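You operate a simulated robot arm through the tools that you are given. There is no shell and no other tool. Be economical: measure what you need, move in short steps, check, and stop when the job is done.

You are at the controls of a simulated robot arm. One attempt, no reset.

TASK
Tip the cold tea out of the teal mug and pump soap into it.
Fine: tea down the big bowl; the mug under the pump's nozzle, about two pumps; then stand the mug in the big bowl.
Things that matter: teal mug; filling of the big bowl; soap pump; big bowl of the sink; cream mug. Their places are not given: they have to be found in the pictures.

The check looks at the end state, three seconds after you hand in, the way a careful person would. Anything else that was tipped, shoved, dropped, spilled or broken makes it a failure.

THE ROBOT
A 7-joint arm with a two-finger parallel gripper, fixed in place. Base frame: the origin is at the foot of the arm, x ahead of it, y to its left, z up; the work surface is at about z = 91.7. Readings come in cm, rad, newtons and seconds.
With the tool pointing down near the work surface it reaches from about 28 to 68 cm from the base axis. Its first joint turns from -1.152 to 1.152 rad. Payload 1.57 kg.
Tool frame: the origin (TCP) lies between the finger pads and is the grasp point; the fingertips stand 3 cm ahead of it; z points along the fingers, y is the line along which they close. The gripper opens to 11 cm. The fingers are 2.4 cm wide and 1.2 cm thick; the gripper's body (4.8 by 11.2 cm) begins 7.8 cm behind the TCP.
Orientation is told as [roll, pitch, yaw] about the base's x, y, z axes, in that order, counted from this pose: with the fingers straight down and closing along the base's y, the tool's x points along the base's -x, its y along +y and its z along -z.

THE INTERFACE
- The arm moves only by the tool arm_command. Its arguments are lists of equal length, an entry for each row: "travel": the shift along the tool's x, y, z in units of 40 mm (1.0 is 40 mm), a list of three; "angular": the turn, a rotation vector about the tool's x, y, z in units of 4 degrees (1.0 is 4 degrees), a list of three; "grip": the closure, from 0 (fully open) to 1 (shut). In form: {"travel": [[dx, dy, dz], ...], "angular": [[wx, wy, wz], ...], "grip": [grip, ...]}. A call has 1 to 8 rows; each row shifts and turns the commanded pose from where the row before left it, along the tool's axes as they then stand. A call with a number of a shift or a turn outside -1 to 1 is refused whole. Rows are played at 5 a second. More than 5 cm and 0.15 rad between two rows, or a gripper value outside its range, and nothing of the call is played. Where a pose cannot be reached the arm comes as near as it can. A force on the tool above 40 N (or 10 N above the force at the start of the call, whichever is more), or a blocked arm, ends the call early, and 0.2 s more pass. The fingers move at their own pace (about 10.8 cm/s each) and stop on an object; they squeeze with about 27 N. The grip force told is the motor's: it shows also when the fingers shut on nothing. Time passes only in rows, and 0.2 s behind the last, so rows that do not move let the fingers close. It gives the time, the measured TCP pose, the force on the tool (base axes), the opening and the grip force at its end, in the units of the frame above (readings bear some noise).
- Cameras (640 x 400 px; columns grow to the right, rows downward): "scene" is fixed at [16.24, -39.06, 140.48]; the picture's right is [0.67, -0.74, 0.00], its down [-0.49, -0.44, -0.75] and it looks along [0.56, 0.50, -0.66] (base axes); focal length 227 px, centre (320, 200). "wrist" rides on the gripper at [-3.6, 0, -8] in the tool frame; the picture's right is [0.00, -1.00, 0.00], its down [0.97, 0.00, -0.24] and it looks along [0.24, 0.00, 0.97] (tool axes); focal length 218 px, centre (320, 200).
- snapshot(camera): a new picture of that camera. No time passes.
- pixel_to_xyz(camera, pixels): for up to 12 pixels [column, row] of the newest picture of that camera ("zoom" is the newest enlarged one), the place [x, y, z] in the base frame of the surface seen there, good to about 0.3 cm, but the place of the scene camera against the robot may be out by one fixed shift of up to 2.5 cm in any direction. No time passes.
- close_up(camera, box): a new picture of the part [left, top, right, bottom] of that camera's present view, enlarged. No time passes.
- job_done(): hands the job in; it is judged then, once.

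Work in short steps. Measure before you move; look again where a grasp or a placing could have gone wrong, and mend it. You have 80 turns and 54 pictures in all, those below and enlarged ones among them. Open the gripper and draw the arm clear of the work before you hand the job in, unless the task says otherwise; then end with one line.

The tools are called after "Call:" as name(argument=value, ...) on one line, values as JSON. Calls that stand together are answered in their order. arm_command: Moves the arm, as the interface text tells. Its arguments: {"type":"object","properties":{"travel":{"type":"array","items":{"type":"array","items":{"type":"number"}}},"angular":{"type":"array","items":{"type":"array","items":{"type":"number"}}},"grip":{"type":"array","items":{"type":"number"}}},"required":["travel","angular","grip"]} The other tools are called the same way: snapshot (camera) takes a picture; pixel_to_xyz (camera, pixels) gives the place of the surface under pixels of a picture; close_up (camera, box) takes an enlarged picture of a part of a camera's view; job_done () hands the job in.

At the start:

```text
time: 0.0
eef_pos: [38.85, 1.97, 123.83]
orientation: [0.0, 0.001, -0.001]
ft_force: [0.8, -0.3, 0.9]
grip_width: 11.01
grip_force: 0.0
```

scene: 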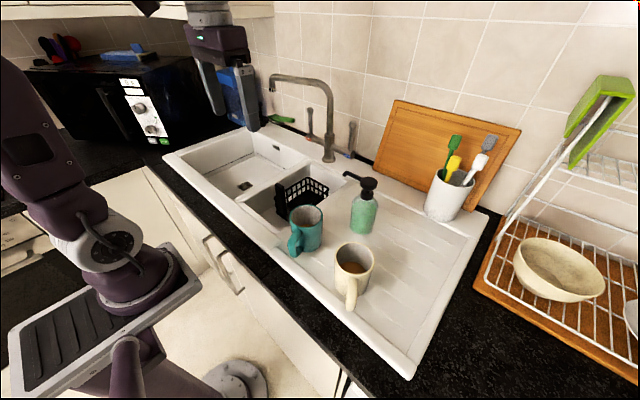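
wrist: 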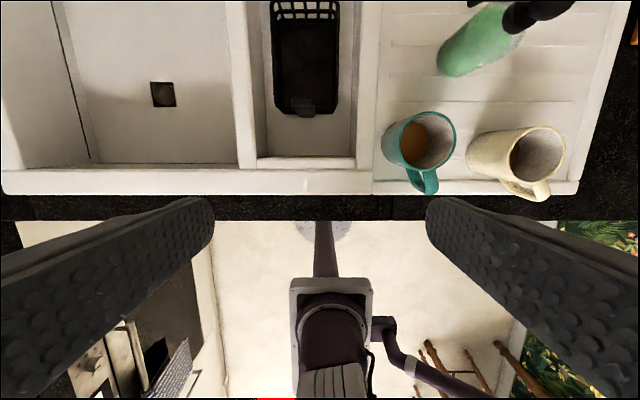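

The wrist view shows the teal mug near (420,140), cream mug (518,155), soap pump (485,40), big bowl at left (160,95). I measure these points first.

Call:
pixel_to_xyz(camera="wrist", pixels=[[400, 120], [454, 130], [424, 112], [424, 190], [410, 145], [480, 55], [530, 15], [160, 95], [120, 60], [300, 180], [520, 130], [535, 195]])

Call:
pixel_to_xyz(camera="scene", pixels=[[305, 209], [322, 215], [290, 215], [294, 245], [368, 182], [347, 174], [365, 215], [245, 186], [355, 245], [352, 300], [230, 160], [330, 155]])

Call:
close_up(camera="scene", box=[240, 140, 420, 320])

Call:
close_up(camera="wrist", box=[360, 0, 600, 210])

```text
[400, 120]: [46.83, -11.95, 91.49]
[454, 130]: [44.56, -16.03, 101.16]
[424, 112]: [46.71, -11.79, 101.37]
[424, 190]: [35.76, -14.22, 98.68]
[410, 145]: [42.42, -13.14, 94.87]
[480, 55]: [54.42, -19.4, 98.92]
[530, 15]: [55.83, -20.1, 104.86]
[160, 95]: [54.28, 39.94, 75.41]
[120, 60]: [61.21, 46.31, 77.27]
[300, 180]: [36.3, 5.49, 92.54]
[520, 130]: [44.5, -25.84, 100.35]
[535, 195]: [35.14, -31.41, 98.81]
```

```text
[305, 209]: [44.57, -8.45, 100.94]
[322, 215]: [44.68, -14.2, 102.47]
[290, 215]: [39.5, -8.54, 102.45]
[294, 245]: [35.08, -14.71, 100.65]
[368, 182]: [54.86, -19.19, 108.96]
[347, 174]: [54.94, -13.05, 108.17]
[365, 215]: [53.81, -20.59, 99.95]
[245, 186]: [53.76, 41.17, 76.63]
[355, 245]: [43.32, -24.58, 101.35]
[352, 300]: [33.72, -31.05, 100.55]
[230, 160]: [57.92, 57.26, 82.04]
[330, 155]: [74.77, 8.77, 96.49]
```

```text
2.22 times, centred on (330, 230) of scene
```

zoom: 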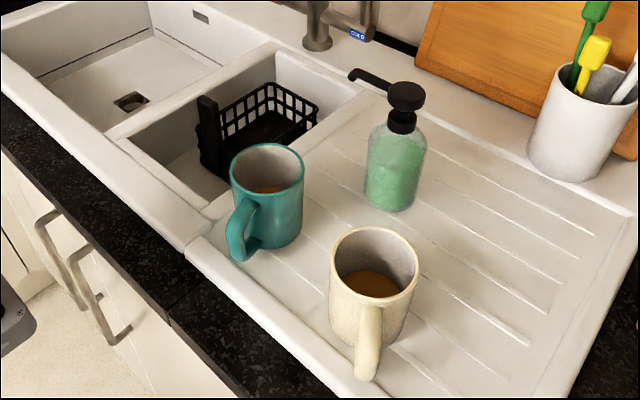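

```text
1.90 times, centred on (480, 105) of wrist
```

zoom: 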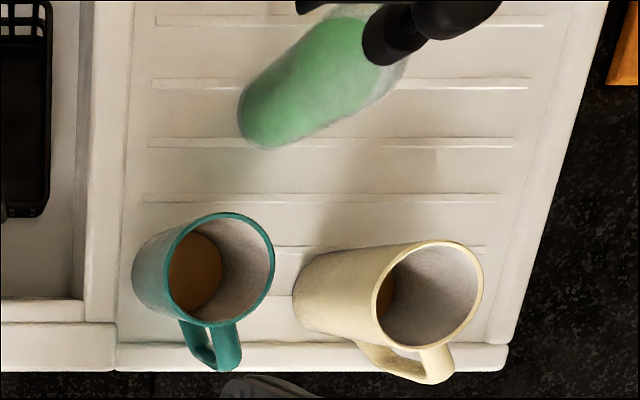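

Teal rim centre is about (43,-12.6,101.4) with the handle toward -x; the pump head near (55,-19) is partly out of the wrist view. I move above the pump at the same height for an accurate look at nozzle and bowl.

Call:
arm_command(travel=[[-0.8, -0.75, 0], [-0.8, -0.75, 0], [-0.8, -0.75, 0], [-0.8, -0.75, 0]], angular=[[0, 0, 0], [0, 0, 0], [0, 0, 0], [0, 0, 0]], grip=[0, 0, 0, 0])

Call:
snapshot(camera="wrist")

```text
time: 1.0
eef_pos: [51.81, -10.07, 123.89]
orientation: [-0.001, 0.002, -0.001]
ft_force: [0.4, -0.7, 0.5]
grip_width: 11.01
grip_force: 0.2
```

```text
49 pictures are left
```

wrist: 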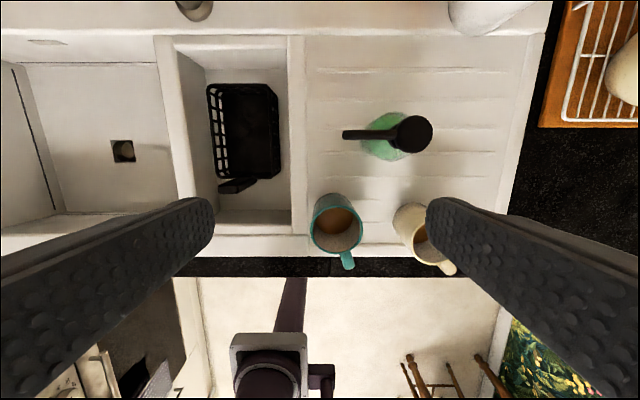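

Now the nozzle tip is at (344,134), head (410,134), bottle (390,138), teal rim around (337,223). I measure these and the bowl edges.

Call:
pixel_to_xyz(camera="wrist", pixels=[[346, 134], [365, 134], [410, 134], [385, 155], [368, 152], [405, 156], [347, 266], [314, 225], [361, 222], [337, 197], [337, 252], [320, 165]])

Call:
pixel_to_xyz(camera="wrist", pixels=[[187, 150], [170, 100], [20, 120], [100, 55], [110, 205], [120, 180], [150, 190], [122, 152], [90, 75], [400, 205], [420, 240], [425, 148]])

Call:
close_up(camera="wrist", box=[280, 100, 460, 280])

```text
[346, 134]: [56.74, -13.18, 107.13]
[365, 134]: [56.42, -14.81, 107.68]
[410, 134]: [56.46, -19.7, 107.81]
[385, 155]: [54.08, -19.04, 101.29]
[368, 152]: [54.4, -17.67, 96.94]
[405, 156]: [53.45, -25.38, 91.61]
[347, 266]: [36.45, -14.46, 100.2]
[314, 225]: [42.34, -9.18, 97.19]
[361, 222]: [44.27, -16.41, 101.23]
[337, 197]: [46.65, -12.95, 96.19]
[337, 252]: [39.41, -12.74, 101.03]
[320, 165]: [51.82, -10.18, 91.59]
```

```text
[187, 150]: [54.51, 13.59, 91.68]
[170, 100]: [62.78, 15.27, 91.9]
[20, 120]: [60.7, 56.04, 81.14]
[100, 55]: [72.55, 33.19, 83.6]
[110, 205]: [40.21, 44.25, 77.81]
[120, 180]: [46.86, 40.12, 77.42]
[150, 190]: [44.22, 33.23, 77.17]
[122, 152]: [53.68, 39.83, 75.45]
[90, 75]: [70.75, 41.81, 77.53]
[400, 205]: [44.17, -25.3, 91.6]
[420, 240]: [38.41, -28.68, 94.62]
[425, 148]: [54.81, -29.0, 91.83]
```

```text
2.22 times, centred on (370, 190) of wrist
```

zoom: 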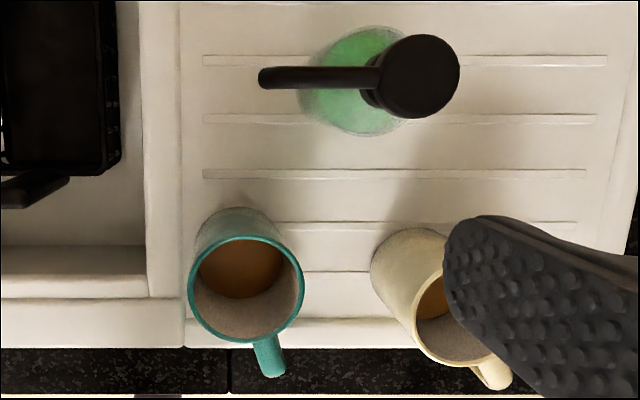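

Pump axis is about (56.5,-20), nozzle tip (56.6,-13.1,107), teal mug centre (43.2,-12.6) radius ~3.95. I plan a tilted grasp (30° below horizontal) from behind/left, so I yaw -30° and draw back, then pitch.

Call:
arm_command(travel=[[0.4, 0, 0], [0.4, 0, 0], [0.4, 0, 0], [0.4, 0, 0], [0.4, 0, 0], [0.4, 0, 0], [0.4, 0, 0], [0.4, 0, 0]], angular=[[0, 0, 0.9375], [0, 0, 0.9375], [0, 0, 0.9375], [0, 0, 0.9375], [0, 0, 0.9375], [0, 0, 0.9375], [0, 0, 0.9375], [0, 0, 0.9375]], grip=[0, 0, 0, 0, 0, 0, 0, 0])

Call:
arm_command(travel=[[0, 0, 0], [0, 0, 0], [0, 0, 0], [0, 0, 0], [0, 0, 0], [0, 0, 0], [0, 0, 0], [0, 0, 0]], angular=[[0, -1, 0], [0, -1, 0], [0, -1, 0], [0, -1, 0], [0, -1, 0], [0, -1, 0], [0, -1, 0], [0, -1, 0]], grip=[0, 0, 0, 0, 0, 0, 0, 0])

Call:
arm_command(travel=[[0, 0, 0], [0, 0, 0], [0, 0, 0], [0, 0, 0], [0, 0, 0], [0, 0, 0], [0, 0, 0], [0, 0, 0]], angular=[[0, -1, 0], [0, -1, 0], [0, -1, 0], [0, -1, 0], [0, -1, 0], [0, -1, 0], [0, -1, 0], [0, 0, 0]], grip=[0, 0, 0, 0, 0, 0, 0, 0])

```text
time: 2.8
eef_pos: [39.31, -7.0, 123.85]
orientation: [-0.002, 0.0, -0.525]
ft_force: [-0.8, 0.5, 0.3]
grip_width: 11.0
grip_force: 0.1
```

```text
time: 4.6
eef_pos: [39.54, -7.29, 123.89]
orientation: [0.0, -0.558, -0.524]
ft_force: [-0.5, -0.2, 0.0]
grip_width: 11.0
grip_force: 0.0
```

```text
time: 6.4
eef_pos: [39.5, -7.21, 123.99]
orientation: [0.002, -1.047, -0.521]
ft_force: [0.8, 0.1, 0.2]
grip_width: 11.01
grip_force: 0.1
```

Pose is reached, but the handle (pointing ~194°) needs to sit between the fingers, so I turn the yaw back to 0 while keeping the tilt.

Call:
arm_command(travel=[[0, 0, 0], [0, 0, 0], [0, 0, 0], [0, 0, 0], [0, 0, 0], [0, 0, 0], [0, 0, 0], [0, 0, 0]], angular=[[-0.812, 0, -0.469], [-0.812, 0, -0.469], [-0.812, 0, -0.469], [-0.812, 0, -0.469], [-0.812, 0, -0.469], [-0.812, 0, -0.469], [-0.812, 0, -0.469], [-0.812, 0, -0.469]], grip=[0, 0, 0, 0, 0, 0, 0, 0])

```text
time: 8.2
eef_pos: [39.44, -7.11, 123.9]
orientation: [0.0, -1.046, 0.001]
ft_force: [0.6, -0.1, -0.6]
grip_width: 10.98
grip_force: 0.1
```

Now I lower to the pre-grasp point behind the mug, about (35.4,-12.6,101.3).

Call:
arm_command(travel=[[0.674, -0.172, 0.245], [0.674, -0.172, 0.245], [0.674, -0.172, 0.245], [0.674, -0.172, 0.245], [0.674, -0.172, 0.245], [0.674, -0.172, 0.245], [0.674, -0.172, 0.245], [0.674, -0.172, 0.245]], angular=[[0, 0, 0], [0, 0, 0], [0, 0, 0], [0, 0, 0], [0, 0, 0], [0, 0, 0], [0, 0, 0], [0, 0, 0]], grip=[0, 0, 0, 0, 0, 0, 0, 0])

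Call:
snapshot(camera="wrist")

Call:
snapshot(camera="scene")

```text
time: 10.0
eef_pos: [37.89, -9.34, 115.84]
orientation: [0.0, -1.051, 0.0]
ft_force: [0.2, 0.4, 0.4]
grip_width: 11.01
grip_force: 0.1
out of reach, approached as far as the arm can: row 3, 4, 5, 6, 7, 8
```

```text
47 pictures are left
```

wrist: 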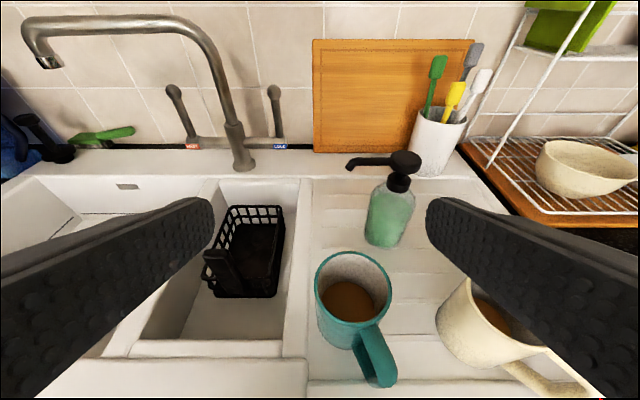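

```text
46 pictures are left
```

scene: 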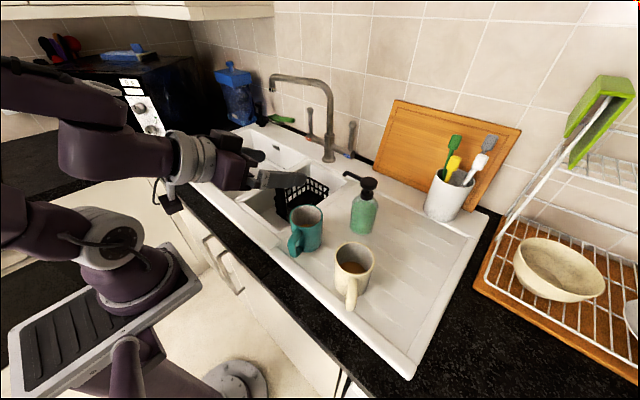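

The low tilted pose is out of reach here, so I will grasp top-down and pour by pitching past horizontal. First I test that pour pose in the air over the big bowl; backing up now.

Call:
arm_command(travel=[[-0.5, 0.5, -0.2], [-0.5, 0.5, -0.2]], angular=[[0, 0, 0], [0, 0, 0]], grip=[0, 0])

```text
time: 10.6
eef_pos: [38.4, -5.37, 120.07]
orientation: [0.0, -1.047, -0.001]
ft_force: [0.0, -0.6, 1.0]
grip_width: 11.0
grip_force: 0.0
```

Commands restart from the reached pose. The tap's spout at wrist (45,60) hangs toward the big bowl, so I measure it before moving across.

Call:
pixel_to_xyz(camera="wrist", pixels=[[45, 60], [30, 30], [100, 22], [180, 25], [230, 110], [240, 155], [100, 135], [30, 155], [398, 160]])

Call:
arm_command(travel=[[-0.094, 0.7, 0.1], [-0.094, 0.7, 0.1], [-0.094, 0.7, 0.1], [-0.094, 0.7, 0.1]], angular=[[0, 0, 0], [0, 0, 0], [0, 0, 0], [0, 0, 0]], grip=[0, 0, 0, 0])

```text
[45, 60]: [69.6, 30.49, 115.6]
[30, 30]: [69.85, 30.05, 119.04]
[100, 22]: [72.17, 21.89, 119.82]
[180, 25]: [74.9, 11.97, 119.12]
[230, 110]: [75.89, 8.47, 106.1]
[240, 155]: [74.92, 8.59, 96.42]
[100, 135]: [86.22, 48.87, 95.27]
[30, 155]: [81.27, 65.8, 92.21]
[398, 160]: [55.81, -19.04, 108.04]
```

```text
time: 11.6
eef_pos: [40.71, 5.86, 120.63]
orientation: [-0.001, -1.047, -0.003]
ft_force: [-0.8, 0.6, 0.4]
grip_width: 10.99
grip_force: 0.0
```

The spout tip is at about (69.6,30.5,115), so I stay below x≈62. I move over the bowl and test the pitch.

Call:
arm_command(travel=[[-0.208, 0.917, 0.361], [-0.208, 0.917, 0.361], [-0.208, 0.917, 0.361], [-0.208, 0.917, 0.361], [-0.208, 0.917, 0.361], [-0.208, 0.917, 0.361]], angular=[[0, 0, 0], [0, 0, 0], [0, 0, 0], [0, 0, 0], [0, 0, 0], [0, 0, 0]], grip=[0, 0, 0, 0, 0, 0])

Call:
arm_command(travel=[[0, 0, 0], [0, 0, 0], [0, 0, 0], [0, 0, 0], [0, 0, 0], [0, 0, 0], [0, 0, 0], [0, 0, 0]], angular=[[0, -1, 0], [0, -1, 0], [0, -1, 0], [0, -1, 0], [0, -1, 0], [0, -1, 0], [0, -1, 0], [0, -1, 0]], grip=[0, 0, 0, 0, 0, 0, 0, 0])

Call:
arm_command(travel=[[0, 0, 0], [0, 0, 0], [0, 0, 0], [0, 0, 0], [0, 0, 0], [0, 0, 0], [0, 0, 0], [0, 0, 0]], angular=[[0, -1, 0], [0, -1, 0], [0, -1, 0], [0, -1, 0], [0, -1, 0], [0, -1, 0], [0, 0, 0], [0, 0, 0]], grip=[0, 0, 0, 0, 0, 0, 0, 0])

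```text
time: 13.0
eef_pos: [48.05, 27.68, 120.74]
orientation: [0.0, -1.047, 0.001]
ft_force: [1.0, 0.3, -0.6]
grip_width: 10.98
grip_force: 0.1
out of reach, approached as far as the arm can: row 5, 6
```

```text
time: 14.8
eef_pos: [47.59, 27.52, 121.86]
orientation: [-0.016, -1.522, 0.052]
ft_force: [-0.7, -1.6, 0.0]
grip_width: 10.99
grip_force: 0.0
out of reach, approached as far as the arm can: row 6, 7, 8
```

```text
time: 16.6
eef_pos: [43.67, 21.98, 126.12]
orientation: [-3.14, -1.202, -3.106]
ft_force: [-0.3, -0.1, -0.3]
grip_width: 11.0
grip_force: 0.0
out of reach, approached as far as the arm can: row 1, 2, 4, 5, 6
```

The radial yaw should help here; I turn the yaw +30° in this pitched pose and see what is reached.

Call:
arm_command(travel=[[0, 0, 0], [0, 0, 0], [0, 0, 0], [0, 0, 0], [0, 0, 0], [0, 0, 0], [0, 0, 0], [0, 0, 0]], angular=[[-0.876, 0, 0.336], [-0.876, 0, 0.336], [-0.876, 0, 0.336], [-0.876, 0, 0.336], [-0.876, 0, 0.336], [-0.876, 0, 0.336], [-0.876, 0, 0.336], [-0.876, 0, 0.336]], grip=[0, 0, 0, 0, 0, 0, 0, 0])

Call:
arm_command(travel=[[0.5, 0, 0.5], [0.5, 0, 0.5], [0.5, 0, 0.5], [0.5, 0, 0.4]], angular=[[0, 0, 0], [0, 0, 0], [0, 0, 0], [0, 0, 0]], grip=[0, 0, 0, 0])

Call:
snapshot(camera="scene")

```text
time: 18.4
eef_pos: [41.57, 26.74, 131.68]
orientation: [-3.138, -1.206, -2.583]
ft_force: [-0.4, 0.4, 0.4]
grip_width: 10.99
grip_force: 0.0
out of reach, approached as far as the arm can: row 1, 2, 3, 4, 5, 6, 7, 8
```

```text
time: 19.4
eef_pos: [42.35, 31.48, 131.95]
orientation: [-3.137, -1.203, -2.587]
ft_force: [0.0, -0.6, 0.5]
grip_width: 10.99
grip_force: 0.0
out of reach, approached as far as the arm can: row 1, 2, 3, 4
```

```text
45 pictures are left
```

scene: 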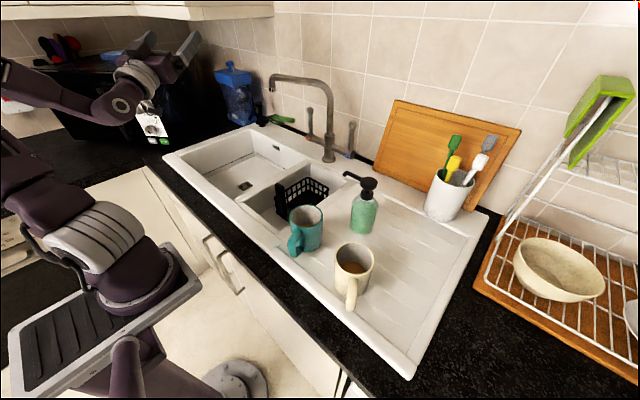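

Pitching upward is reachable only at z≈132, too high; a sideways pour (wrist on the -y side, tool pointing +y) should allow lower. I unwind toward tool-down with yaw -90° in free air.

Call:
arm_command(travel=[[0, 0, 0], [0, 0, 0], [0, 0, 0], [0, 0, 0], [0, 0, 0], [0, 0, 0], [0, 0, 0], [0, 0, 0]], angular=[[0.946, 1, -0.326], [0.966, 1, -0.259], [0.982, 1, -0.191], [0.993, 1, -0.122], [0.999, 1, -0.052], [1, 1, 0.017], [0.996, 1, 0.087], [0.988, 1, 0.156]], grip=[0, 0, 0, 0, 0, 0, 0, 0])

Call:
arm_command(travel=[[0, 0, 0], [0, 0, 0], [0, 0, 0], [0, 0, 0], [0, 0, 0], [0, 0, 0], [0, 0, 0], [0, 0, 0]], angular=[[0.974, 1, 0.225], [0.956, 1, 0.292], [0.934, 1, 0.358], [0.906, 1, 0.423], [0.875, 1, 0.485], [0.839, 1, 0.545], [0.799, 1, 0.602], [0.755, 1, 0.656]], grip=[0, 0, 0, 0, 0, 0, 0, 0])

Call:
arm_command(travel=[[0, 0, 0], [0, 0, 0], [0, 0, 0], [0, 0, 0], [0, 0, 0], [0, 0, 0], [0, 0, 0], [0, 0, 0]], angular=[[0.707, 1, 0.707], [0.656, 1, 0.755], [0.602, 1, 0.799], [0.545, 1, 0.839], [0.485, 1, 0.875], [0.423, 1, 0.906], [0.358, 1, 0.934], [0.292, 1, 0.956]], grip=[0, 0, 0, 0, 0, 0, 0, 0])

Call:
arm_command(travel=[[0, 0, 0], [0, 0, 0], [0, 0, 0], [0, 0, 0], [0, 0, 0], [0, 0, 0], [0, 0, 0], [0, 0, 0]], angular=[[0.225, 1, 0.974], [0.156, 1, 0.988], [0.087, 1, 0.996], [0.02, 1, 1], [0, 0, 1], [0, 0, 1], [0, 0, 0], [0, 0, 0]], grip=[0, 0, 0, 0, 0, 0, 0, 0])

```text
time: 21.2
eef_pos: [42.34, 31.49, 131.86]
orientation: [-0.004, -1.381, 0.005]
ft_force: [0.0, 0.4, -0.7]
grip_width: 10.98
grip_force: 0.0
```

```text
time: 23.0
eef_pos: [42.39, 31.42, 131.88]
orientation: [0.001, -1.105, -0.277]
ft_force: [-0.4, -0.2, -0.9]
grip_width: 11.0
grip_force: 0.1
out of reach, approached as far as the arm can: row 5, 6, 7, 8
```

```text
time: 24.8
eef_pos: [42.35, 31.42, 131.81]
orientation: [0.002, -1.102, -0.279]
ft_force: [0.5, -0.4, -0.4]
grip_width: 10.99
grip_force: 0.0
out of reach, approached as far as the arm can: row 1, 2, 3, 4, 5, 6, 7, 8
```

```text
time: 26.6
eef_pos: [42.35, 31.47, 131.95]
orientation: [0.272, -1.083, -0.58]
ft_force: [-0.4, 0.4, -0.3]
grip_width: 11.0
grip_force: 0.1
out of reach, approached as far as the arm can: row 1, 2, 3, 4
```

A wrist limit blocks that path, so I undo the last twist and pitch straight up to tool-down first.

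Call:
arm_command(travel=[[0, 0, 0], [0, 0, 0], [0, 0, 0], [0, 0, 0], [0, 0, 0], [0, 0, 0], [0, 0, 0], [0, 0, 0]], angular=[[0, 0, -1], [0, 0, -1], [0, 0, -1], [0, 0, -0.5], [0, 1, 0], [0, 1, 0], [0, 1, 0], [0, 1, 0]], grip=[0, 0, 0, 0, 0, 0, 0, 0])

Call:
arm_command(travel=[[0, 0, 0], [0, 0, 0], [0, 0, 0], [0, 0, 0], [0, 0, 0], [0, 0, 0], [0, 0, 0], [0, 0, 0]], angular=[[0, 1, 0], [0, 1, 0], [0, 1, 0], [0, 1, 0], [0, 1, 0], [0, 1, 0], [0, 1, 0], [0, 1, 0]], grip=[0, 0, 0, 0, 0, 0, 0, 0])

```text
time: 28.4
eef_pos: [42.31, 31.48, 131.95]
orientation: [-0.203, -1.094, -0.046]
ft_force: [-0.2, 0.0, 0.6]
grip_width: 11.01
grip_force: 0.1
out of reach, approached as far as the arm can: row 5, 6, 7, 8
```

```text
time: 30.2
eef_pos: [42.4, 31.42, 131.88]
orientation: [-0.202, -1.092, -0.047]
ft_force: [0.2, -0.1, -0.2]
grip_width: 11.01
grip_force: 0.0
out of reach, approached as far as the arm can: row 1, 2, 3, 4, 5, 6, 7, 8
```

Reducing pitch raises the wrist too high here; I lower the TCP about 9 cm and pitch along the way.

Call:
arm_command(travel=[[0.67, 0, 0.35], [0.67, 0, 0.35], [0.67, 0, 0.35], [0, 0, 0], [0, 0, 0], [0, 0, 0], [0, 0, 0], [0, 0, 0]], angular=[[0, 0, 0], [0, 0, 0], [0, 0, 0], [0, 1, 0], [0, 1, 0], [0, 1, 0], [0, 1, 0], [0, 1, 0]], grip=[0, 0, 0, 0, 0, 0, 0, 0])

```text
time: 32.0
eef_pos: [42.31, 30.6, 122.95]
orientation: [-0.159, -0.956, -0.097]
ft_force: [0.5, -0.3, -0.1]
grip_width: 11.01
grip_force: 0.1
out of reach, approached as far as the arm can: row 6, 7, 8
```

I turn the yaw back to the radial direction (+35°) and then try the pitch again.

Call:
arm_command(travel=[[0, 0, 0], [0, 0, 0], [0, 0, 0], [0, 0, 0], [0, 0, 0], [0, 0, 0], [0, 0, 0], [0, 0, 0]], angular=[[-0.82, 0, -0.57], [-0.82, 0, -0.57], [-0.82, 0, -0.57], [-0.82, 0, -0.57], [-0.82, 0, -0.57], [-0.82, 0, -0.57], [-0.82, 0, -0.57], [-0.82, 0, -0.57]], grip=[0, 0, 0, 0, 0, 0, 0, 0])

Call:
arm_command(travel=[[0, 0, 0], [0, 0, 0], [0, 0, 0], [0, 0, 0], [0, 0, 0], [0, 0, 0], [0, 0, 0], [0, 0, 0]], angular=[[0, 1, 0], [0, 1, 0], [0, 1, 0], [0, 1, 0], [0, 1, 0], [0, 1, 0], [0, 1, 0], [0, 1, 0]], grip=[0, 0, 0, 0, 0, 0, 0, 0])

Call:
snapshot(camera="scene")

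```text
time: 33.8
eef_pos: [42.27, 30.58, 122.79]
orientation: [-0.126, -0.91, 0.432]
ft_force: [0.0, 0.6, -0.6]
grip_width: 11.01
grip_force: 0.1
```

```text
time: 35.6
eef_pos: [42.22, 30.62, 122.78]
orientation: [-0.102, -0.703, 0.397]
ft_force: [-0.1, -0.2, 0.4]
grip_width: 10.99
grip_force: 0.1
out of reach, approached as far as the arm can: row 4, 5, 6, 7, 8
```

```text
44 pictures are left
```

scene: 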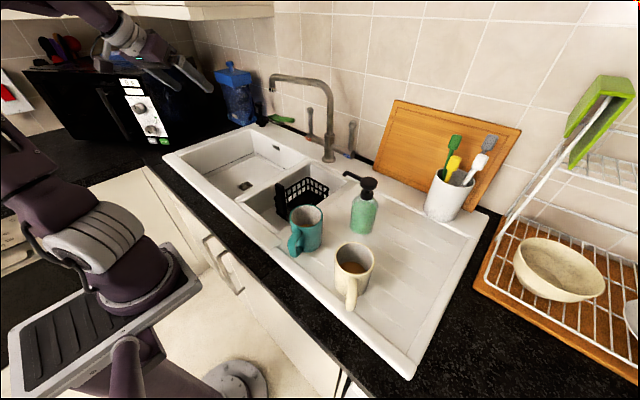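

Still limited; I lower the TCP ~8 cm (well above the bowl rim) and continue pitching to vertical.

Call:
arm_command(travel=[[0.43, 0, 0.52], [0.43, 0, 0.52], [0.43, 0, 0.52], [0, 0, 0], [0, 0, 0], [0, 0, 0], [0, 0, 0], [0, 0, 0]], angular=[[0, 0, 0], [0, 0, 0], [0, 0, 0], [0, 1, 0], [0, 1, 0], [0, 1, 0], [0, 1, 0], [0, 1, 0]], grip=[0, 0, 0, 0, 0, 0, 0, 0])

Call:
arm_command(travel=[[0, 0, 0], [0, 0, 0], [0, 0, 0], [0, 0, 0], [0, 0, 0], [0, 0, 0]], angular=[[0, 1, 0], [0, 1, 0], [0, 1, 0], [0, 1, 0], [0, 1, 0], [0, 0, 0]], grip=[0, 0, 0, 0, 0, 0])

```text
time: 37.4
eef_pos: [42.53, 30.06, 115.66]
orientation: [-0.102, -0.703, 0.398]
ft_force: [-0.5, 0.6, 0.2]
grip_width: 11.01
grip_force: 0.0
out of reach, approached as far as the arm can: row 3, 4, 5, 6, 7, 8
```

```text
time: 38.8
eef_pos: [42.5, 30.13, 115.7]
orientation: [-0.103, -0.703, 0.398]
ft_force: [0.4, 0.1, -0.6]
grip_width: 11.01
grip_force: 0.1
out of reach, approached as far as the arm can: row 1, 2, 3, 4, 5
```

A joint is at its stop in this configuration; I move back toward the centre line (−y), where the pitch worked before, and retry.

Call:
arm_command(travel=[[0, -0.9, 0], [0, -0.9, 0], [0, -0.9, 0], [0, -0.9, 0], [0, -0.9, 0], [0, -0.9, 0], [0, -0.9, 0], [0, 0, -0.3]], angular=[[0, 0, 0], [0, 0, 0], [0, 0, 0], [0, 0, 0], [0, 0, 0], [0, 0, 0], [0, 0, 0], [0, 0, 0]], grip=[0, 0, 0, 0, 0, 0, 0, 0])

Call:
arm_command(travel=[[0, 0, 0], [0, 0, 0], [0, 0, 0], [0, 0, 0], [0, 0, 0], [0, 0, 0], [0, 0, 0], [0, 0, 0]], angular=[[0, 1, 0], [0, 1, 0], [0, 1, 0], [0, 1, 0], [0, 1, 0], [0, 1, 0], [0, 1, 0], [0, 1, 0]], grip=[0, 0, 0, 0, 0, 0, 0, 0])

```text
time: 40.6
eef_pos: [49.89, 6.07, 118.48]
orientation: [-0.1, -0.7, 0.397]
ft_force: [-0.3, 0.6, 0.5]
grip_width: 11.0
grip_force: 0.0
```

```text
time: 42.4
eef_pos: [49.96, 6.16, 118.6]
orientation: [-0.078, -0.146, 0.343]
ft_force: [0.7, 0.1, -0.1]
grip_width: 11.0
grip_force: 0.1
```

Freed. Now I level the tool at yaw 0, shift to y≈20, and test tilting sideways about the tool's x axis.

Call:
arm_command(travel=[[0, 0.6, 0], [0, 0.6, 0], [0, 0.6, 0], [0, 0.6, 0], [0, 0.6, 0]], angular=[[-0.22, 0.42, 0.98], [-0.22, 0.42, 0.98], [-0.22, 0.42, 0.98], [-0.22, 0.42, 0.98], [-0.22, 0.42, 0.98]], grip=[0, 0, 0, 0, 0])

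Call:
arm_command(travel=[[0, 0, 0], [0, 0, 0], [0, 0, 0], [0, 0, 0], [0, 0, 0], [0, 0, 0], [0, 0, 0], [0, 0, 0]], angular=[[-1, 0, 0], [-1, 0, 0], [-1, 0, 0], [-1, 0, 0], [-1, 0, 0], [-1, 0, 0], [-1, 0, 0], [-1, 0, 0]], grip=[0, 0, 0, 0, 0, 0, 0, 0])

Call:
arm_command(travel=[[0, 0, 0], [0, 0, 0], [0, 0, 0], [0, 0, 0], [0, 0, 0], [0, 0, 0], [0, 0, 0], [0, 0, 0]], angular=[[-1, 0, 0], [-1, 0, 0], [-1, 0, 0], [-1, 0, 0], [-1, 0, 0], [-1, 0, 0], [-1, 0, 0], [-1, 0, 0]], grip=[0, 0, 0, 0, 0, 0, 0, 0])

Call:
arm_command(travel=[[0, 0, 0], [0, 0, 0], [0, 0, 0], [0, 0, 0], [0, 0, 0], [0, 0, 0], [0, 0, 0], [0, 0, 0]], angular=[[-1, 0, 0], [-1, 0, 0], [-1, 0, 0], [-1, 0, 0], [-1, 0, 0], [-1, 0, 0], [-1, 0, 0], [-1, 0, 0]], grip=[0, 0, 0, 0, 0, 0, 0, 0])

```text
time: 43.6
eef_pos: [47.54, 17.83, 118.22]
orientation: [0.027, -0.007, -0.005]
ft_force: [-0.5, 0.3, 0.4]
grip_width: 11.01
grip_force: 0.0
```

```text
time: 45.4
eef_pos: [47.59, 17.81, 118.25]
orientation: [0.589, -0.008, -0.004]
ft_force: [1.0, -0.2, -0.2]
grip_width: 11.0
grip_force: 0.1
```

```text
time: 47.2
eef_pos: [47.53, 17.7, 118.13]
orientation: [1.142, -0.008, -0.004]
ft_force: [-1.1, -0.2, 0.1]
grip_width: 10.99
grip_force: 0.1
```

```text
time: 49.0
eef_pos: [47.44, 17.81, 118.25]
orientation: [1.705, -0.006, -0.004]
ft_force: [0.5, 0.5, -0.8]
grip_width: 10.99
grip_force: 0.0
```

Sideways tilt works (1.705 rad). I add 20° and move +y and down to find the pour position.

Call:
arm_command(travel=[[0, 0, 0], [0, 0, 0], [0, 0, 0], [0, 0, 0], [0, 0, 0]], angular=[[-1, 0, 0], [-1, 0, 0], [-1, 0, 0], [-1, 0, 0], [-1, 0, 0]], grip=[0, 0, 0, 0, 0])

Call:
arm_command(travel=[[0, 0.1, 0.8], [0, -0.2, 0.8], [0, -0.5, 0.6], [0, -0.6, 0.6], [0, -0.6, 0.4]], angular=[[0, 0, 0], [0, 0, 0], [0, 0, 0], [0, 0, 0], [0, 0, 0]], grip=[0, 0, 0, 0, 0])

Call:
snapshot(camera="scene")

```text
time: 50.2
eef_pos: [47.53, 17.88, 118.29]
orientation: [2.052, -0.008, -0.003]
ft_force: [0.1, -0.4, -0.5]
grip_width: 11.02
grip_force: 0.0
```

```text
time: 51.4
eef_pos: [47.44, 32.69, 117.63]
orientation: [2.051, -0.007, -0.004]
ft_force: [-0.6, -0.3, -0.2]
grip_width: 10.99
grip_force: 0.1
```

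```text
43 pictures are left
```

scene: 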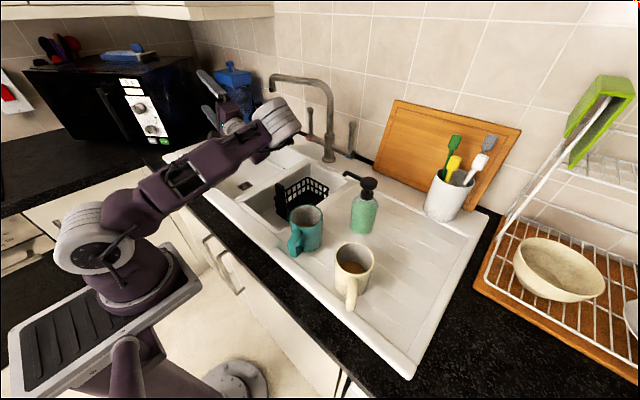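

The pour pose (47.4,32.7,117.6) at 117° is reachable. I try 6 cm lower.

Call:
arm_command(travel=[[0, -0.67, -0.35], [0, -0.67, -0.35]], angular=[[0, 0, 0], [0, 0, 0]], grip=[0, 0])

Call:
close_up(camera="scene", box=[150, 50, 370, 230])

```text
time: 52.0
eef_pos: [47.55, 32.59, 111.65]
orientation: [2.051, -0.006, -0.003]
ft_force: [0.5, 0.4, -1.0]
grip_width: 11.04
grip_force: 0.0
```

```text
2.22 times, centred on (260, 140) of scene
```

zoom: 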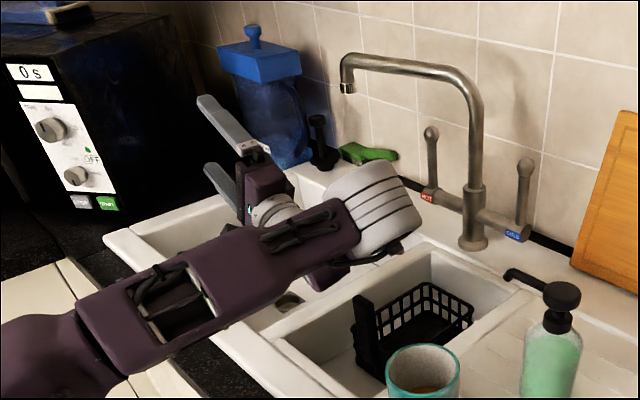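

Pour pose is proven at z≈111.7. I retrace: up, back in -y, and unroll to tool-down.

Call:
arm_command(travel=[[0, 0.67, 0.35], [0, 0.67, 0.35], [0, 0.6, -0.4], [0, 0.6, -0.6], [0, 0.5, -0.6], [0, 0.2, -0.8], [0, -0.1, -0.8]], angular=[[0, 0, 0], [0, 0, 0], [0, 0, 0], [0, 0, 0], [0, 0, 0], [0, 0, 0], [0, 0, 0]], grip=[0, 0, 0, 0, 0, 0, 0])

Call:
arm_command(travel=[[0, 0, 0], [0, 0, 0], [0, 0, 0], [0, 0, 0], [0, 0, 0], [0, 0, 0], [0, 0, 0], [0, 0, 0]], angular=[[1, 0, 0], [1, 0, 0], [1, 0, 0], [1, 0, 0], [1, 0, 0], [1, 0, 0], [1, 0, 0], [1, 0, 0]], grip=[0, 0, 0, 0, 0, 0, 0, 0])

Call:
arm_command(travel=[[0, 0, 0], [0, 0, 0], [0, 0, 0], [0, 0, 0], [0, 0, 0], [0, 0, 0], [0, 0, 0], [0, 0, 0]], angular=[[1, 0, 0], [1, 0, 0], [1, 0, 0], [1, 0, 0], [1, 0, 0], [1, 0, 0], [1, 0, 0], [1, 0, 0]], grip=[0, 0, 0, 0, 0, 0, 0, 0])

Call:
arm_command(travel=[[0, 0, 0], [0, 0, 0], [0, 0, 0], [0, 0, 0], [0, 0, 0], [0, 0, 0], [0, 0, 0], [0, 0, 0]], angular=[[1, 0, 0], [1, 0, 0], [1, 0, 0], [1, 0, 0], [1, 0, 0], [1, 0, 0], [1, 0, 0], [1, 0, 0]], grip=[0, 0, 0, 0, 0, 0, 0, 0])

Call:
arm_command(travel=[[0.1, -0.7, 0], [0.1, -0.7, 0], [0.1, -0.7, 0], [0.1, -0.7, 0], [0.1, -0.7, 0], [0.1, -0.7, 0]], angular=[[0.9, 0, 0], [0.9, 0, 0], [0.9, 0, 0], [0.9, 0, 0], [0.9, 0, 0], [0.88, 0, 0]], grip=[0, 0, 0, 0, 0, 0])

```text
time: 53.6
eef_pos: [47.55, 17.85, 118.13]
orientation: [2.051, -0.008, -0.003]
ft_force: [0.9, 0.3, 0.1]
grip_width: 10.97
grip_force: 0.0
```

```text
time: 55.4
eef_pos: [47.46, 17.76, 118.12]
orientation: [1.492, -0.006, -0.004]
ft_force: [-0.4, -1.4, -0.1]
grip_width: 11.01
grip_force: 0.1
```

```text
time: 57.2
eef_pos: [47.46, 17.89, 118.17]
orientation: [0.931, -0.006, -0.003]
ft_force: [0.1, 0.0, -0.2]
grip_width: 10.97
grip_force: 0.1
```

```text
time: 59.0
eef_pos: [47.46, 17.82, 118.26]
orientation: [0.373, -0.006, -0.003]
ft_force: [-0.1, 0.5, 0.3]
grip_width: 11.01
grip_force: 0.0
```

```text
time: 60.4
eef_pos: [45.01, 1.67, 114.53]
orientation: [-0.002, -0.007, -0.004]
ft_force: [0.2, 0.3, -0.8]
grip_width: 11.0
grip_force: 0.0
```

Tool-down restored. I lean the tool 20° (pitch -0.35) and move to the pre-grasp above the mug along the approach axis.

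Call:
arm_command(travel=[[0, -0.714, 0], [0, -0.714, 0], [0, -0.714, 0], [0, -0.714, 0], [0, -0.714, 0], [0.645, 0, 0.333], [0.645, 0, 0.333], [0.645, 0, 0.333]], angular=[[0, -0.98, 0], [0, -0.98, 0], [0, -0.98, 0], [0, -0.98, 0], [0, -0.98, 0], [0, 0, 0], [0, 0, 0], [0, 0, 0]], grip=[0, 0, 0, 0, 0, 0, 0, 0])

Call:
snapshot(camera="wrist")

```text
time: 62.2
eef_pos: [39.21, -12.81, 108.06]
orientation: [-0.002, -0.349, -0.002]
ft_force: [-0.7, -0.2, -0.2]
grip_width: 11.0
grip_force: 0.0
```

```text
41 pictures are left
```

wrist: 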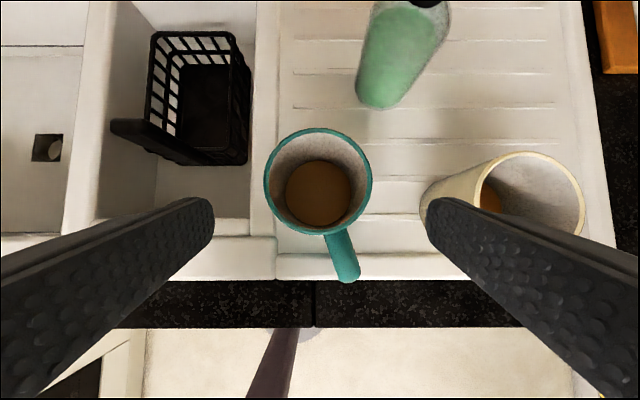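

The mug is centred between the fingers (rim centre col 319). I advance 12 cm along the tool axis, then close.

Call:
arm_command(travel=[[0, 0.01, 0.75], [0, 0.01, 0.75], [0, 0.01, 0.75], [0, 0.01, 0.75]], angular=[[0, 0, 0], [0, 0, 0], [0, 0, 0], [0, 0, 0]], grip=[0, 0, 0, 0])

Call:
snapshot(camera="wrist")

Call:
snapshot(camera="scene")

```text
time: 63.2
eef_pos: [43.29, -12.61, 96.79]
orientation: [0.001, -0.349, -0.004]
ft_force: [0.2, -0.4, 0.5]
grip_width: 11.0
grip_force: 0.1
```

```text
40 pictures are left
```

wrist: 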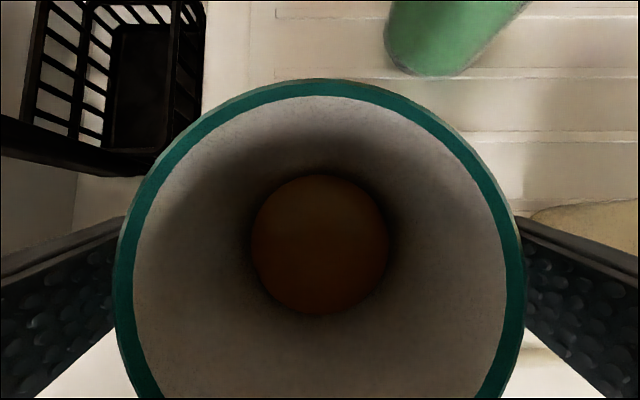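

```text
39 pictures are left
```

scene: 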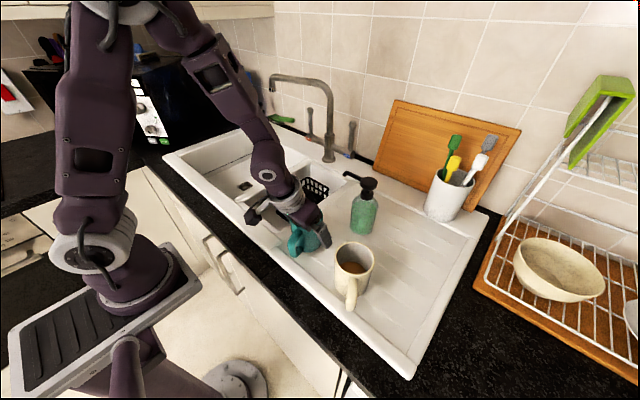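

The fingers straddle the mug symmetrically; I close gradually and hold.

Call:
arm_command(travel=[[0, 0, 0], [0, 0, 0], [0, 0, 0], [0, 0, 0], [0, 0, 0]], angular=[[0, 0, 0], [0, 0, 0], [0, 0, 0], [0, 0, 0], [0, 0, 0]], grip=[0.2, 0.4, 1, 1, 1])

```text
time: 64.4
eef_pos: [43.25, -12.47, 96.81]
orientation: [0.0, -0.348, -0.002]
ft_force: [-0.5, 0.4, -0.8]
grip_width: 7.57
grip_force: 27.0
```

Gripped at 7.57 cm with 27 N. I lift straight up ~18 cm gently.

Call:
arm_command(travel=[[-0.1, 0, -0.27], [-0.195, 0, -0.535], [-0.195, 0, -0.535], [-0.195, 0, -0.535], [-0.195, 0, -0.535], [-0.195, 0, -0.535], [-0.195, 0, -0.535], [-0.1, 0, -0.27]], angular=[[0, 0, 0], [0, 0, 0], [0, 0, 0], [0, 0, 0], [0, 0, 0], [0, 0, 0], [0, 0, 0], [0, 0, 0]], grip=[1, 1, 1, 1, 1, 1, 1, 1])

Call:
snapshot(camera="scene")

```text
time: 66.2
eef_pos: [43.29, -12.59, 112.82]
orientation: [0.0, -0.348, -0.004]
ft_force: [0.3, -0.5, -3.4]
grip_width: 7.49
grip_force: 26.7
```

```text
38 pictures are left
```

scene: 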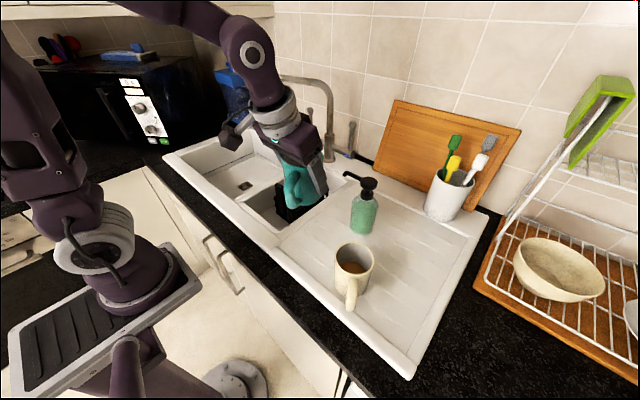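

Mug held level. I carry it smoothly toward (50,18,117).

Call:
arm_command(travel=[[-0.06, 0.24, -0.012], [-0.12, 0.48, -0.023], [-0.14, 0.56, -0.027], [-0.14, 0.56, -0.027], [-0.14, 0.56, -0.027], [-0.14, 0.56, -0.027], [-0.14, 0.56, -0.027], [-0.14, 0.56, -0.027]], angular=[[0, 0, 0], [0, 0, 0], [0, 0, 0], [0, 0, 0], [0, 0, 0], [0, 0, 0], [0, 0, 0], [0, 0, 0]], grip=[1, 1, 1, 1, 1, 1, 1, 1])

Call:
arm_command(travel=[[-0.14, 0.56, -0.027], [-0.14, 0.56, -0.027], [-0.14, 0.56, -0.027], [-0.14, 0.56, -0.027], [-0.14, 0.56, -0.027], [-0.12, 0.48, -0.023], [-0.06, 0.24, -0.012], [0, 0, 0]], angular=[[0, 0, 0], [0, 0, 0], [0, 0, 0], [0, 0, 0], [0, 0, 0], [0, 0, 0], [0, 0, 0], [0, 0, 0]], grip=[1, 1, 1, 1, 1, 1, 1, 1])

```text
time: 68.0
eef_pos: [46.87, 3.72, 114.87]
orientation: [0.0, -0.35, -0.003]
ft_force: [-0.1, 0.9, -4.3]
grip_width: 7.5
grip_force: 27.0
```

```text
time: 69.8
eef_pos: [49.97, 17.96, 116.89]
orientation: [0.0, -0.349, -0.004]
ft_force: [-0.1, 0.0, -3.4]
grip_width: 7.45
grip_force: 27.4
```

Level and steady. I shift +y to about 29 still level, then begin the tilt.

Call:
arm_command(travel=[[0, 0.3, 0], [0, 0.5, 0], [0, 0.6, 0], [0, 0.6, 0], [0, 0.5, 0], [0, 0.4, 0], [0, 0, 0]], angular=[[0, 0, 0], [0, 0, 0], [0, 0, 0], [0, 0, 0], [0, 0, 0], [0, 0, 0], [0, 0, 0]], grip=[1, 1, 1, 1, 1, 1, 1])

Call:
arm_command(travel=[[0, 0, 0], [0, 0, 0], [0, 0, 0], [0, 0, 0], [0, 0, 0]], angular=[[-0.94, 0, 0.342], [-0.94, 0, 0.342], [-0.94, 0, 0.342], [-0.94, 0, 0.342], [-0.94, 0, 0.342]], grip=[1, 1, 1, 1, 1])

```text
time: 71.4
eef_pos: [50.06, 29.33, 116.77]
orientation: [-0.001, -0.35, -0.003]
ft_force: [1.2, 0.5, -3.6]
grip_width: 7.48
grip_force: 27.0
```

```text
time: 72.6
eef_pos: [50.03, 29.39, 116.86]
orientation: [0.371, -0.327, -0.127]
ft_force: [-0.2, 0.1, -3.0]
grip_width: 7.46
grip_force: 27.4
```

Tilt at 20° is reachable and the mug is above the bowl. I continue tilting while watching reach.

Call:
arm_command(travel=[[0, 0.1, 0.05], [0, 0.1, 0.05], [0, 0.1, 0.05], [0, 0.1, 0.05], [0, 0.1, 0.1], [0, 0, 0], [0, 0, 0]], angular=[[-0.94, 0, 0.342], [-0.94, 0, 0.342], [-0.94, 0, 0.342], [-0.94, 0, 0.342], [-0.94, 0, 0.342], [-0.94, 0, 0.342], [-0.94, 0, 0.342]], grip=[1, 1, 1, 1, 1, 1, 1])

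Call:
snapshot(camera="scene")

```text
time: 74.2
eef_pos: [50.45, 31.7, 116.8]
orientation: [0.869, -0.231, -0.27]
ft_force: [0.1, -0.6, -3.0]
grip_width: 7.47
grip_force: 27.2
```

```text
37 pictures are left
```

scene: 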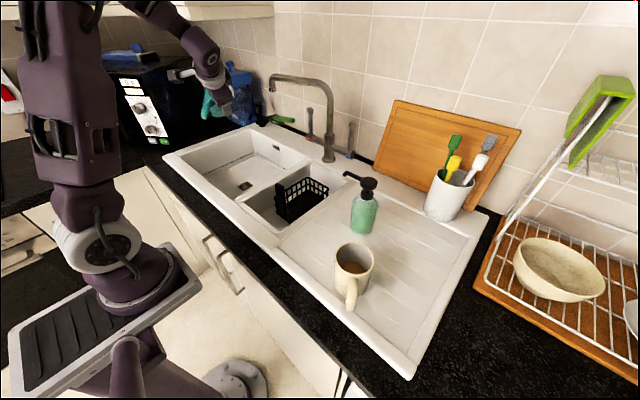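

At ~48° tilt, force still -3 N. I continue tilting through the pour while lowering slightly.

Call:
arm_command(travel=[[0.02, -0.1, 0.08], [0.02, -0.1, 0.07], [0.02, -0.11, 0.06], [0.02, -0.11, 0.05], [0.01, -0.12, 0.04], [0.01, -0.12, 0.03], [0, -0.12, 0.02], [0, -0.12, 0.01]], angular=[[-0.94, 0, 0.342], [-0.94, 0, 0.342], [-0.94, 0, 0.342], [-0.94, 0, 0.342], [-0.94, 0, 0.342], [-0.94, 0, 0.342], [-0.94, 0, 0.342], [-0.94, 0, 0.342]], grip=[1, 1, 1, 1, 1, 1, 1, 1])

Call:
snapshot(camera="scene")

```text
time: 76.0
eef_pos: [50.53, 31.31, 112.82]
orientation: [1.406, -0.06, -0.349]
ft_force: [-0.1, -0.4, -2.7]
grip_width: 7.45
grip_force: 27.3
```

```text
36 pictures are left
```

scene: 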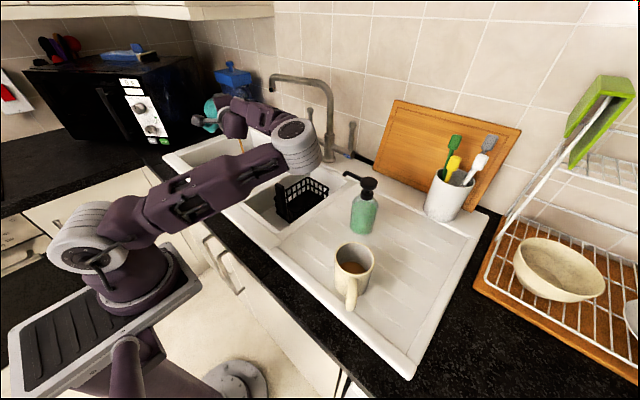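

Tea is pouring into the bowl (stream at (240,145)). I continue to ~112° and hold for draining.

Call:
arm_command(travel=[[0, 0, 0], [0, 0, 0], [0, 0, 0], [0, 0, 0], [0, 0, 0], [0, 0, 0], [0, 0, 0], [0, 0, 0]], angular=[[-0.94, 0, 0.342], [-0.94, 0, 0.342], [-0.94, 0, 0.342], [-0.94, 0, 0.342], [-0.94, 0, 0.342], [-0.94, 0, 0.342], [-0.94, 0, 0.342], [-0.94, 0, 0.342]], grip=[1, 1, 1, 1, 1, 1, 1, 1])

Call:
arm_command(travel=[[0, 0, 0], [0, 0, 0], [0, 0, 0], [0, 0, 0], [0, 0, 0], [0, 0, 0], [0, 0, 0], [0, 0, 0]], angular=[[0, 0, 0], [0, 0, 0], [0, 0, 0], [0, 0, 0], [0, 0, 0], [0, 0, 0], [0, 0, 0], [0, 0, 0]], grip=[1, 1, 1, 1, 1, 1, 1, 1])

Call:
close_up(camera="scene", box=[150, 60, 350, 260])

```text
time: 77.8
eef_pos: [50.46, 31.34, 112.82]
orientation: [1.936, 0.13, -0.33]
ft_force: [-0.4, 0.2, -2.0]
grip_width: 7.43
grip_force: 27.0
```

```text
time: 79.6
eef_pos: [50.52, 31.41, 112.91]
orientation: [1.935, 0.129, -0.33]
ft_force: [0.6, 0.0, -3.0]
grip_width: 7.43
grip_force: 26.6
```

```text
2.00 times, centred on (250, 160) of scene
```

zoom: 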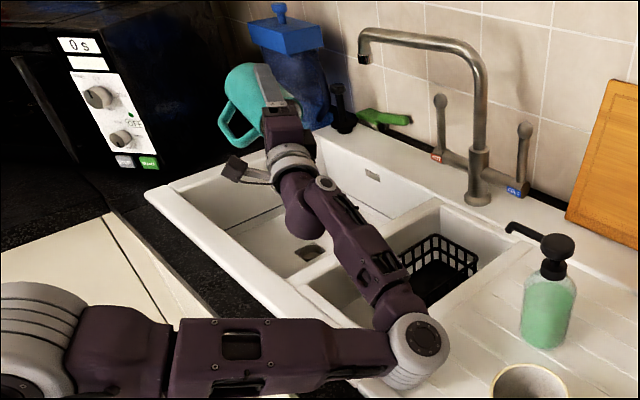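

The mug is tipped at ~112°. The elbow hangs low near the drainboard, so I measure it before going on.

Call:
pixel_to_xyz(camera="zoom", pixels=[[420, 345], [400, 385], [440, 370], [300, 350], [380, 280]])

Call:
arm_command(travel=[[0, 0, 0], [0, 0, 0], [0, 0, 0], [0, 0, 0], [0, 0, 0]], angular=[[-0.94, 0, 0.342], [-0.6, 0, 0.22], [0, 0, 0], [0, 0, 0], [0, 0, 0]], grip=[1, 1, 1, 1, 1])

Call:
snapshot(camera="wrist")

```text
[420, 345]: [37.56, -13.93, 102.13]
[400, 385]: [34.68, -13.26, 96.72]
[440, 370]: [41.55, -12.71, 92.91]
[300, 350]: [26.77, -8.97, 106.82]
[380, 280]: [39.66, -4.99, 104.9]
```

```text
time: 80.8
eef_pos: [50.51, 31.2, 112.89]
orientation: [2.043, 0.166, -0.313]
ft_force: [0.4, 0.0, -2.1]
grip_width: 7.42
grip_force: 26.7
```

```text
34 pictures are left
```

wrist: 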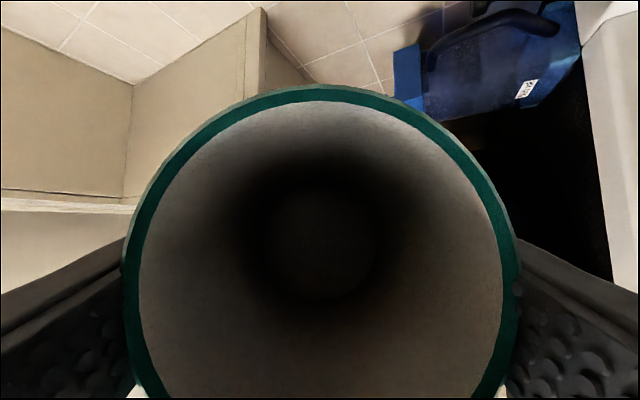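

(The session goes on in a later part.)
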